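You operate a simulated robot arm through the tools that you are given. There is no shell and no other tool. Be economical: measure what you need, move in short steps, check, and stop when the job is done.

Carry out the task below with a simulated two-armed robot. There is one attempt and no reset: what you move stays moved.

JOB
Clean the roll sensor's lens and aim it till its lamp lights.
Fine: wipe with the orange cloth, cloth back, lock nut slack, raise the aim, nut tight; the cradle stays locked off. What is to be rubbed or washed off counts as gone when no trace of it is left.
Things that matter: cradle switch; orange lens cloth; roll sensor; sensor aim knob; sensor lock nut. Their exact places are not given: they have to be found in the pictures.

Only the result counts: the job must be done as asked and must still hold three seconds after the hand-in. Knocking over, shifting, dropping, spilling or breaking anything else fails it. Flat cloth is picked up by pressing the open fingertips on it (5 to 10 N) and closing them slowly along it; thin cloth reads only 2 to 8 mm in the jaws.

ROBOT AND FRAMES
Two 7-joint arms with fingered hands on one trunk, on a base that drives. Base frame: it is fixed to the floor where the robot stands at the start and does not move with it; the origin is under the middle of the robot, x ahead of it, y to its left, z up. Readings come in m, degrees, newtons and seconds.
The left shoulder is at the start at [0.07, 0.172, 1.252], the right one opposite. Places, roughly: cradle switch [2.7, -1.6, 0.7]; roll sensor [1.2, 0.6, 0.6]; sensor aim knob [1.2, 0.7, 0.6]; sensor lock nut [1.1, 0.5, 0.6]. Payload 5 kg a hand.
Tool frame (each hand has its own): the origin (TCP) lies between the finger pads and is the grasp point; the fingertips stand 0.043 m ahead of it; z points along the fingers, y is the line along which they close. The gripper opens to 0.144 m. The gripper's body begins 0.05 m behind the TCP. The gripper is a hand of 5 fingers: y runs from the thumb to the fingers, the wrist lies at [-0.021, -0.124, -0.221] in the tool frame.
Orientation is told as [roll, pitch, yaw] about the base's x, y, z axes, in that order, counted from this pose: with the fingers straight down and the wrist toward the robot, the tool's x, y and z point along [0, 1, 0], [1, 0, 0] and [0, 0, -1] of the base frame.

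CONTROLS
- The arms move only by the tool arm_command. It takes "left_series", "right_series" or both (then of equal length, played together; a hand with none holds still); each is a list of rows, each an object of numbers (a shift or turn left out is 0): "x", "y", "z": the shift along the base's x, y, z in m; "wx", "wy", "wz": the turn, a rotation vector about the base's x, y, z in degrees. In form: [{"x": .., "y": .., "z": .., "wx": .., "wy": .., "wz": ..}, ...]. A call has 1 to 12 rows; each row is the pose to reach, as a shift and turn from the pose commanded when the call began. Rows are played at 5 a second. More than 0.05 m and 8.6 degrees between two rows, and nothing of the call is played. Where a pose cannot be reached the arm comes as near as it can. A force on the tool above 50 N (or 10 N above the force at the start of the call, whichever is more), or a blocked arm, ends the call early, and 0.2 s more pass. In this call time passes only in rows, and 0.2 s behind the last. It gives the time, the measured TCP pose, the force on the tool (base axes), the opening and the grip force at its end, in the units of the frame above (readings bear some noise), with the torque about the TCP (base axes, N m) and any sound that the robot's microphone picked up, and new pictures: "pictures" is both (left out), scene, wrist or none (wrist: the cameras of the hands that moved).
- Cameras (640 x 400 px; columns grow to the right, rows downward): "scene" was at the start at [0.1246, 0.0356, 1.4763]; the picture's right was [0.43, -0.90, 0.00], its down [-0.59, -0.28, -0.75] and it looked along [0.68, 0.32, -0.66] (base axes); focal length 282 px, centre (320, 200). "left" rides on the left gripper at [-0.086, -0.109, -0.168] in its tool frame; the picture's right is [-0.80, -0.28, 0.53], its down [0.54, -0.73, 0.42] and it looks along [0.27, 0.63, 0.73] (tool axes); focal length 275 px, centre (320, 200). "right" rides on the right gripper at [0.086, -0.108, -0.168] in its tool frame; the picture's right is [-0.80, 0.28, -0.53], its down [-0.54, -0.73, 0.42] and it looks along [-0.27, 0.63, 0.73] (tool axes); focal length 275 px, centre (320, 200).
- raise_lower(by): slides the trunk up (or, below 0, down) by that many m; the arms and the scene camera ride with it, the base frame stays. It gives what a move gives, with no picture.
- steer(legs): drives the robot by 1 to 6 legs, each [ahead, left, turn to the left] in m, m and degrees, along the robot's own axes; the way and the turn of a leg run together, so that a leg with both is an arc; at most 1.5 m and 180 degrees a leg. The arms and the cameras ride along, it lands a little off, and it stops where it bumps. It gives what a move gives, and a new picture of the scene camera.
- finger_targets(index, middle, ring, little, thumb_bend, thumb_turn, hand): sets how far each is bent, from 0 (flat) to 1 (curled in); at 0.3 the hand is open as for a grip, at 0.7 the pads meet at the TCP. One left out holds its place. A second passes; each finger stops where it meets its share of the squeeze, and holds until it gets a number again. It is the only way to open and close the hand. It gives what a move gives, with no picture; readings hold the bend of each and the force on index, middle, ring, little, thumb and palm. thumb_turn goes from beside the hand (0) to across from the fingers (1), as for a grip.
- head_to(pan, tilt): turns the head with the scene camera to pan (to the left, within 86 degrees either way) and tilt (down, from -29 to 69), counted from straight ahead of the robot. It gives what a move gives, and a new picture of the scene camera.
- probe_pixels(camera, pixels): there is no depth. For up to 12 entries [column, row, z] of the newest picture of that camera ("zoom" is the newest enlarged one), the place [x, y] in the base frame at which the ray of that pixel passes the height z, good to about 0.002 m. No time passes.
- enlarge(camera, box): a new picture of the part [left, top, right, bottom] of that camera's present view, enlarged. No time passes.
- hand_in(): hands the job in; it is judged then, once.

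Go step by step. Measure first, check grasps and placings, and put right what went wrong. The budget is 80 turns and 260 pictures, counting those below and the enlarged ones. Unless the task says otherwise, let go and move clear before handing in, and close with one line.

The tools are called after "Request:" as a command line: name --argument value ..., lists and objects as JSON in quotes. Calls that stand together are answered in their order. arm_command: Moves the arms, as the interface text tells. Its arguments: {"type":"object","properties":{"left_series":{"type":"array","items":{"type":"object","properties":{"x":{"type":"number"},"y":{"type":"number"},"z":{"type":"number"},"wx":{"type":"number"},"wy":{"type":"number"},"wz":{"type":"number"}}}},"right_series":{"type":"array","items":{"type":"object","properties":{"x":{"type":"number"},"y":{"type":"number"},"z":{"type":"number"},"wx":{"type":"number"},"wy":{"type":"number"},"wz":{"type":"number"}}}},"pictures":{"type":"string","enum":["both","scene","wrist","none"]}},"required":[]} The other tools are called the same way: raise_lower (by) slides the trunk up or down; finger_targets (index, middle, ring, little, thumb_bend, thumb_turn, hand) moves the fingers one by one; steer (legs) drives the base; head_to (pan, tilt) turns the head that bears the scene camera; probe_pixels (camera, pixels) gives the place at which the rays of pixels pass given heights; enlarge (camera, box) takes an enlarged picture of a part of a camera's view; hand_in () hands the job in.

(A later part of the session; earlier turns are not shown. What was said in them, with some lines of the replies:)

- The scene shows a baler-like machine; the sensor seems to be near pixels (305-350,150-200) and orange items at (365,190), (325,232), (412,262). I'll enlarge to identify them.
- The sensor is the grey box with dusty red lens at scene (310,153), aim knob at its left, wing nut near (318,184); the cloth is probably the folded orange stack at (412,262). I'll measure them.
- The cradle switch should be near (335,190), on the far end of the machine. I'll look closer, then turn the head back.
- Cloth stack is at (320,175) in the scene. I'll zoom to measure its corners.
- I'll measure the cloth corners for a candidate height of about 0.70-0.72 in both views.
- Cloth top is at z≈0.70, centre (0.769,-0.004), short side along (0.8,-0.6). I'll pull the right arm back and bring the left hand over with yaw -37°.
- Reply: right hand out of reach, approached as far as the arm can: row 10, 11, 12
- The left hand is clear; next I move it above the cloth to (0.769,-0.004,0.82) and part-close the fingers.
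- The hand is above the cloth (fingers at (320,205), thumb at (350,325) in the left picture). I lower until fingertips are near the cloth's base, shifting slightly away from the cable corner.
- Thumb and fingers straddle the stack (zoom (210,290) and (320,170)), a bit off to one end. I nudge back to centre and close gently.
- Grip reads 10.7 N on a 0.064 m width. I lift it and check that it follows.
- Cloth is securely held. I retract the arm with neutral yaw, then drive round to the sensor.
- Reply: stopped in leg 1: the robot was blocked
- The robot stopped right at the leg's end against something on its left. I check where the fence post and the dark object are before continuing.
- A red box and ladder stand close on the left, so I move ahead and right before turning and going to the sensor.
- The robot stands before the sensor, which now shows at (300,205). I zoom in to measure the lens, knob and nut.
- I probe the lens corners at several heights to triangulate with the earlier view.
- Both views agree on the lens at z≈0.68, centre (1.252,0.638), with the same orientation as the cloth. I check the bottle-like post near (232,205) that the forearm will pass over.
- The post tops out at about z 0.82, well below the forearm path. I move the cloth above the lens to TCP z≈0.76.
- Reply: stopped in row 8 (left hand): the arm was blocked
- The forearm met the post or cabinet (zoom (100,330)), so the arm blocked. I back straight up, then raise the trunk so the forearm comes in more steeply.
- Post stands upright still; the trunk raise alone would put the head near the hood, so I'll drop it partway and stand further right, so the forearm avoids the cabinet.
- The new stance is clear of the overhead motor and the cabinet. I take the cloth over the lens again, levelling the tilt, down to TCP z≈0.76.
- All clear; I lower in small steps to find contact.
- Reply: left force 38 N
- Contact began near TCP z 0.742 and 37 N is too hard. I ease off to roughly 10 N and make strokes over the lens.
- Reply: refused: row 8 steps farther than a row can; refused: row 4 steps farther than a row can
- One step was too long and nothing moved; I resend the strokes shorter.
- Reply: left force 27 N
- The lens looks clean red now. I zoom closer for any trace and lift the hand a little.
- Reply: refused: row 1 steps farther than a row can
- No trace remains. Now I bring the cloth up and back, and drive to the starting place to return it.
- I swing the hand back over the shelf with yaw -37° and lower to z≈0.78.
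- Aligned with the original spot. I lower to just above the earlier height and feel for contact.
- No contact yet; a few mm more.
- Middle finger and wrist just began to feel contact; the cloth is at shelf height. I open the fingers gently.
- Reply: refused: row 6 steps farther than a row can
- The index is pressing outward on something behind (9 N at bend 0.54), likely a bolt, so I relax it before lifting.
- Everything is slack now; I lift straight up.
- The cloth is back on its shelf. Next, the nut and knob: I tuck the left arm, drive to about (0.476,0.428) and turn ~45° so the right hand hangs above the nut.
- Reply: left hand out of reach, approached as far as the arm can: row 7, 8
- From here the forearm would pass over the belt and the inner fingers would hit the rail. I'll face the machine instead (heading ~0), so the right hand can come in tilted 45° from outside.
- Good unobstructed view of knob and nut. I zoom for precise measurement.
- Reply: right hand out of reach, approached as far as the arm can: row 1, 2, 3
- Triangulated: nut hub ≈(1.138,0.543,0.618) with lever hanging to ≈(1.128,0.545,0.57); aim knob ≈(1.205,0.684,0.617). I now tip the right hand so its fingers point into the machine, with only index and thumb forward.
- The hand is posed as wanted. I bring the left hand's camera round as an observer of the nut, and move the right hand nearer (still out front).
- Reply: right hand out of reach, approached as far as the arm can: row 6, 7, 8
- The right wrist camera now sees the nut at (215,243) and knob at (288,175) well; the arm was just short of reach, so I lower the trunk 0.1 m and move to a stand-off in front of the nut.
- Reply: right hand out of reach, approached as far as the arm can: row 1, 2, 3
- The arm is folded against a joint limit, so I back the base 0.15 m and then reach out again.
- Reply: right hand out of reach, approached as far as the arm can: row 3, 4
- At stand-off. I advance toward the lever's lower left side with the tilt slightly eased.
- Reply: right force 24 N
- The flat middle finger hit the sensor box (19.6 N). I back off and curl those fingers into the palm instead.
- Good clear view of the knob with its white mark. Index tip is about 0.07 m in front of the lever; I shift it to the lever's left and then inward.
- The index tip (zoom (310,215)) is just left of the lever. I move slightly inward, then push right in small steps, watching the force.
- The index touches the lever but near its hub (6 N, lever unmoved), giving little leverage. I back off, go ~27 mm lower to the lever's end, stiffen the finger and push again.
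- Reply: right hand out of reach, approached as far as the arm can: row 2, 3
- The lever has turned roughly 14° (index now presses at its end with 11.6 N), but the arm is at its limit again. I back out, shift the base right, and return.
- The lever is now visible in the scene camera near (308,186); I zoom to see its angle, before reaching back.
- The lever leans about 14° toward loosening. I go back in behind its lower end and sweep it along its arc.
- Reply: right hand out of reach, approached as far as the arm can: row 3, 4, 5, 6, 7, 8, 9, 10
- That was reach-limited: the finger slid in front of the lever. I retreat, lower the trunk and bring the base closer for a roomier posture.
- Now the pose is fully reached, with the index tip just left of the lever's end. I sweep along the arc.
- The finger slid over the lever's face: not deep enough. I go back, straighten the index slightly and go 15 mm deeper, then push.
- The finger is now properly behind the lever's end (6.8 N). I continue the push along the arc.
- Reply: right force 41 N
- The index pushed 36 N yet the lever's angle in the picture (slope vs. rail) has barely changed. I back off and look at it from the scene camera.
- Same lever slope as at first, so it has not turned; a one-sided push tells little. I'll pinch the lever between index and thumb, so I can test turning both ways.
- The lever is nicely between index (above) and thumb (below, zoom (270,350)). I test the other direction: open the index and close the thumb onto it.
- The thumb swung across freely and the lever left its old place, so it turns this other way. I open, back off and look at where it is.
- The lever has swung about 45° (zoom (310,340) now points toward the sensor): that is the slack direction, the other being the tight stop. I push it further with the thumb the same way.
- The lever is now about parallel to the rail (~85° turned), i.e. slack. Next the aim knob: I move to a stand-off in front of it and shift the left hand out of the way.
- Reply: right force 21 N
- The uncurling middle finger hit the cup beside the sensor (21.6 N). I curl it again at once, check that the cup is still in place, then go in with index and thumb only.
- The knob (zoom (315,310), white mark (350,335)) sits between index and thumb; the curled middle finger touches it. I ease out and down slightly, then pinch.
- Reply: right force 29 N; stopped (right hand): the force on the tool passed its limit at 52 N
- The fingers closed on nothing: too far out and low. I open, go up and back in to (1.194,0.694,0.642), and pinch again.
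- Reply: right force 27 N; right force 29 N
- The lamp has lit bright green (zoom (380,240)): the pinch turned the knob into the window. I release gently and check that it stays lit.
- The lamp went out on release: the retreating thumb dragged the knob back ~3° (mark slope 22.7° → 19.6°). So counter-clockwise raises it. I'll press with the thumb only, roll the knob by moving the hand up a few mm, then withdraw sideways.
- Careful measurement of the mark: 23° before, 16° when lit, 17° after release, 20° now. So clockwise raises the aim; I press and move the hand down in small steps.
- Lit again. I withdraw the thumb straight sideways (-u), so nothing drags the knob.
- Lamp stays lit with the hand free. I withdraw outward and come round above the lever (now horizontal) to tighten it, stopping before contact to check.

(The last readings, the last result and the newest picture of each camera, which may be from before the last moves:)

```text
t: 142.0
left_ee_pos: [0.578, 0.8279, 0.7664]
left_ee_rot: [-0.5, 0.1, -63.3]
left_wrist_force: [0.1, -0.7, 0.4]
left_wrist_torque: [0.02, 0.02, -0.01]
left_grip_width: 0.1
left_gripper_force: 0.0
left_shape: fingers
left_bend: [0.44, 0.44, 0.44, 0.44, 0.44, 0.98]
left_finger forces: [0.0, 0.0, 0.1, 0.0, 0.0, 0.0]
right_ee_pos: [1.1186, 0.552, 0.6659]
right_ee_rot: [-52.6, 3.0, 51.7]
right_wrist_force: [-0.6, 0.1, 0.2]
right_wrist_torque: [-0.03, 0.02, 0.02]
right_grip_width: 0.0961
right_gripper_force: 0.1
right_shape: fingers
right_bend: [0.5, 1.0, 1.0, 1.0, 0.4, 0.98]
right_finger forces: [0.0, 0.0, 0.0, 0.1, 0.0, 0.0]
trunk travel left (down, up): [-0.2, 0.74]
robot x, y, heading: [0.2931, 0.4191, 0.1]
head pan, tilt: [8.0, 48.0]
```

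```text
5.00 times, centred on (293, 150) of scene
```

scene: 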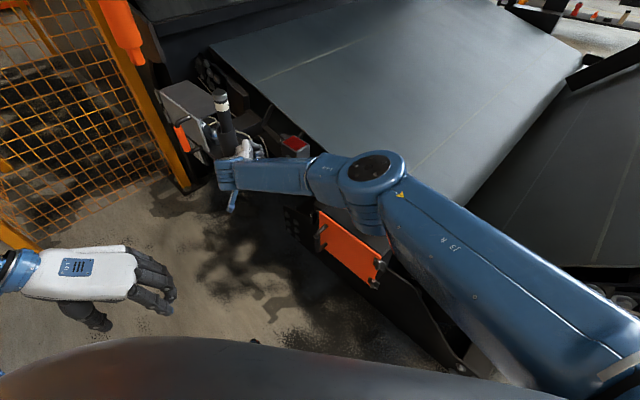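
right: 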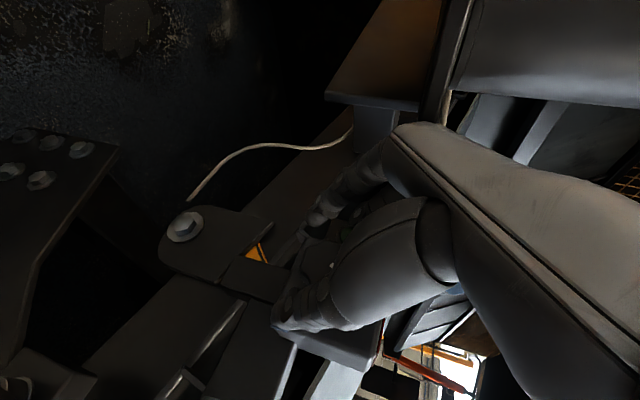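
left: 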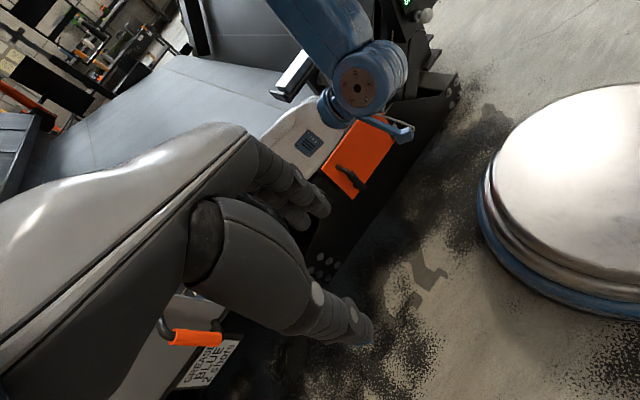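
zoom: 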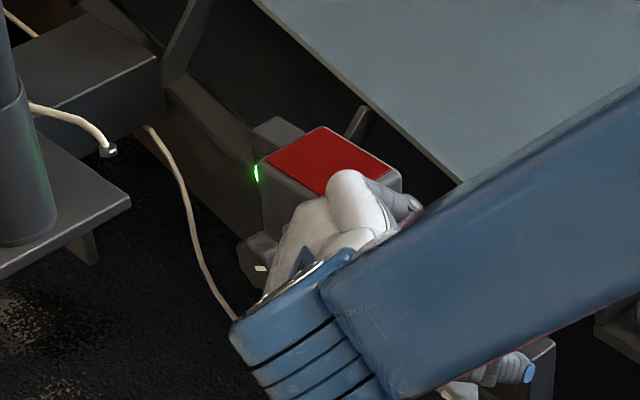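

Lamp is lit also in the scene view (255,173), and the index tip is right above the lever. I sweep it down and back to the tight stop.

Request:
arm_command --right_series '[{"z": -0.017}, {"x": 0.0004, "y": 0.002, "z": -0.029}, {"x": 0.0004, "y": 0.003, "z": -0.039}, {"x": -0.001, "y": 0.001, "z": -0.048}, {"x": -0.004, "y": -0.0025, "z": -0.056}, {"x": -0.008, "y": -0.008, "z": -0.063}, {"x": -0.013, "y": -0.0147, "z": -0.069}, {"x": -0.019, "y": -0.022, "z": -0.072}, {"x": -0.024, "y": -0.029, "z": -0.072}]' --pictures "none"

Request:
enlarge --camera "right" --box '[200, 140, 440, 290]'

Request:
enlarge --camera "scene" --box '[240, 110, 346, 190]'

```text
t: 144.0
left_ee_pos: [0.5793, 0.8283, 0.7655]
left_ee_rot: [-0.3, 0.1, -63.2]
left_wrist_force: [0.7, 0.1, 0.4]
left_wrist_torque: [-0.03, -0.02, 0.02]
left_grip_width: 0.0999
left_gripper_force: 0.0
left_shape: fingers
left_bend: [0.44, 0.44, 0.44, 0.44, 0.44, 0.98]
left_finger forces: [0.0, 0.0, 0.0, 0.0, 0.1, 0.0]
right_ee_pos: [1.0956, 0.5236, 0.5951]
right_ee_rot: [-52.8, 3.0, 51.9]
right_wrist_force: [10.1, 8.7, 2.2]
right_wrist_torque: [0.32, -0.45, 0.09]
right_grip_width: 0.1136
right_gripper_force: 6.8
right_shape: fingers
right_bend: [0.41, 1.0, 1.0, 1.0, 0.4, 0.98]
right_finger forces: [14.3, 0.0, 0.0, 0.0, 0.0, 0.0]
trunk travel left (down, up): [-0.2, 0.74]
robot x, y, heading: [0.2911, 0.4198, -0.1]
head pan, tilt: [8.0, 48.0]
```

```text
2.67 times, centred on (320, 215) of right
```

zoom: 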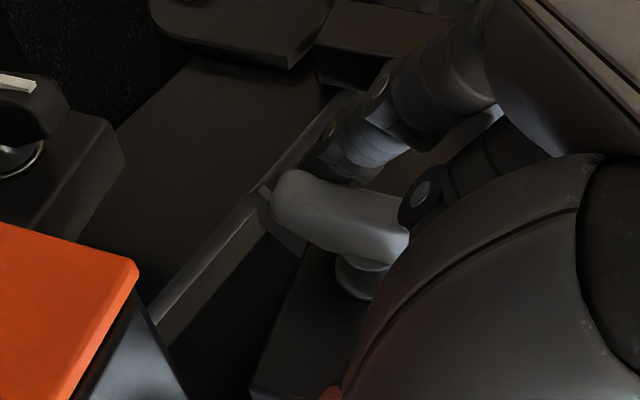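

```text
5.00 times, centred on (293, 150) of scene
```

zoom: 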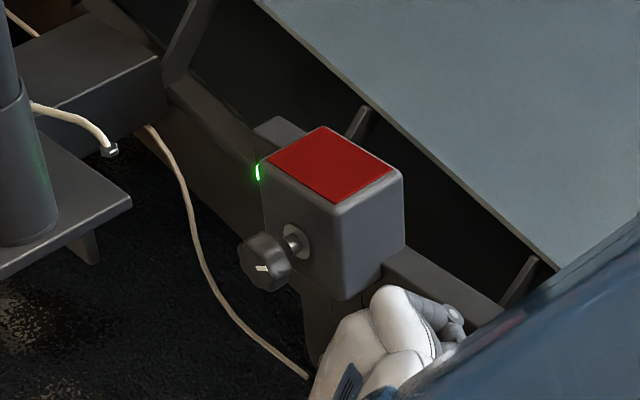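

The lever hangs at its original angle again (14 N) and the lamp is lit. I press it firmly into the stop, then withdraw.

Request:
arm_command --right_series '[{"x": -0.005, "y": -0.0065, "z": 0.001}, {"x": -0.01, "y": -0.013, "z": 0.002}, {"x": -0.0125, "y": -0.0162, "z": 0.003}]' --pictures "none"

Request:
arm_command --right_series '[{"x": 0.012, "y": 0.016, "z": -0.004}, {"x": 0.016, "y": 0.021, "z": -0.005}, {"x": -0.012, "y": 0.043, "z": -0.003}, {"x": -0.045, "y": 0.065, "z": 0.0}, {"x": -0.08, "y": 0.075, "z": 0.02}, {"x": -0.11, "y": 0.075, "z": 0.05}, {"x": -0.14, "y": 0.075, "z": 0.08}, {"x": -0.17, "y": 0.075, "z": 0.11}, {"x": -0.2, "y": 0.07, "z": 0.14}]'

Request:
enlarge --camera "right" --box '[180, 120, 420, 270]'

Request:
enlarge --camera "scene" --box '[240, 110, 346, 190]'

```text
t: 144.8
left_ee_pos: [0.5801, 0.8283, 0.7655]
left_ee_rot: [-0.5, 0.1, -63.3]
left_wrist_force: [-0.4, 0.2, 0.0]
left_wrist_torque: [-0.03, -0.01, -0.03]
left_grip_width: 0.0998
left_gripper_force: 0.1
left_shape: fingers
left_bend: [0.44, 0.44, 0.44, 0.44, 0.44, 0.98]
left_finger forces: [0.0, 0.1, 0.0, 0.0, 0.0, 0.1]
right_ee_pos: [1.0818, 0.5106, 0.5973]
right_ee_rot: [-52.8, 3.1, 52.0]
right_wrist_force: [26.2, 20.8, -6.1]
right_wrist_torque: [0.3, -0.41, -0.02]
right_grip_width: 0.1325
right_gripper_force: 14.3
right_shape: fingers
right_bend: [0.3, 1.0, 1.0, 1.0, 0.4, 0.98]
right_finger forces: [28.1, 0.0, 0.1, 0.1, 0.0, 0.1]
trunk travel left (down, up): [-0.2, 0.74]
robot x, y, heading: [0.2919, 0.4159, -0.0]
head pan, tilt: [8.0, 48.0]
```

```text
t: 146.8
left_ee_pos: [0.5785, 0.8268, 0.7662]
left_ee_rot: [-0.4, 0.1, -63.3]
left_wrist_force: [-1.1, -0.2, 0.4]
left_wrist_torque: [0.04, 0.01, 0.06]
left_grip_width: 0.0999
left_gripper_force: 0.1
left_shape: fingers
left_bend: [0.44, 0.44, 0.44, 0.44, 0.44, 0.98]
left_finger forces: [0.0, 0.1, 0.0, 0.1, 0.0, 0.1]
right_ee_pos: [0.8812, 0.5793, 0.7377]
right_ee_rot: [-52.7, 3.1, 51.7]
right_wrist_force: [-0.2, 0.0, 0.1]
right_wrist_torque: [-0.02, -0.03, 0.02]
right_grip_width: 0.0966
right_gripper_force: 0.1
right_shape: fingers
right_bend: [0.5, 1.0, 1.0, 1.0, 0.4, 0.98]
right_finger forces: [0.1, 0.0, 0.0, 0.1, 0.0, 0.1]
trunk travel left (down, up): [-0.2, 0.74]
robot x, y, heading: [0.2944, 0.4221, -0.1]
head pan, tilt: [8.0, 48.0]
```

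scene: 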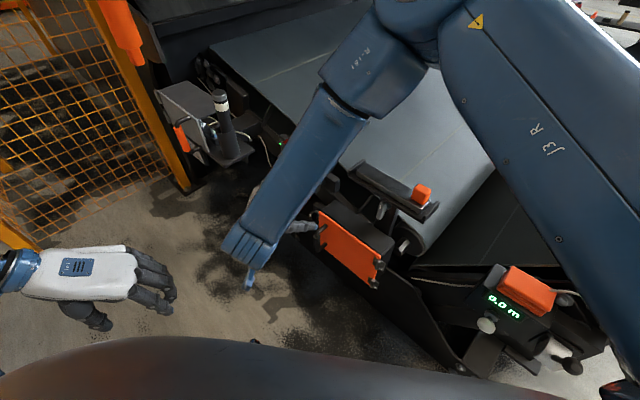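
right: 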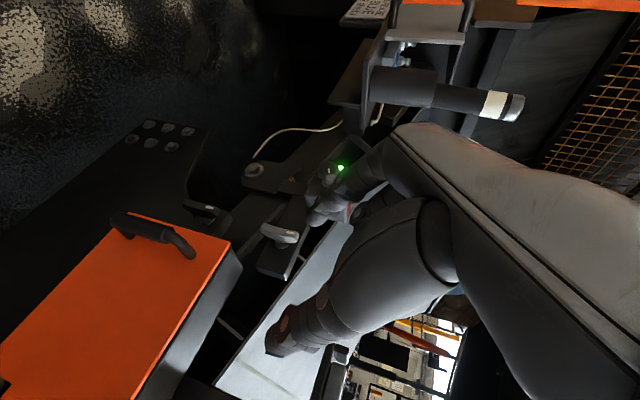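

```text
2.67 times, centred on (300, 195) of right
```

zoom: 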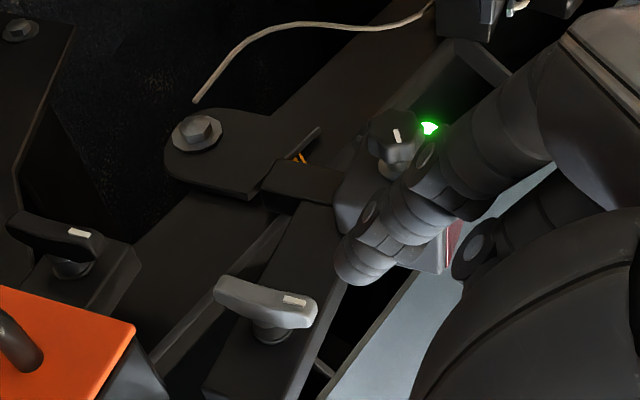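

```text
5.00 times, centred on (293, 150) of scene
```

zoom: 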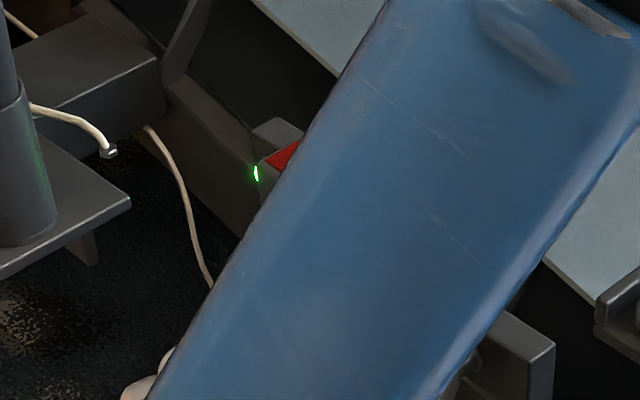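

The lamp is lit at scene (291,145) and right (340,168). The lock lever is back at its first, tight angle after a 28 N press. The cloth is on its shelf at (525,290), and both hands are free and clear.

Request:
hand_in

```text
The job is handed in.
```

I wiped the lens clean, put the cloth back on its shelf, slackened the lock nut, raised the aim until the lamp lit, and tightened the nut again. I didn't touch the cradle switch, and the lamp was still lit when I handed the job in.
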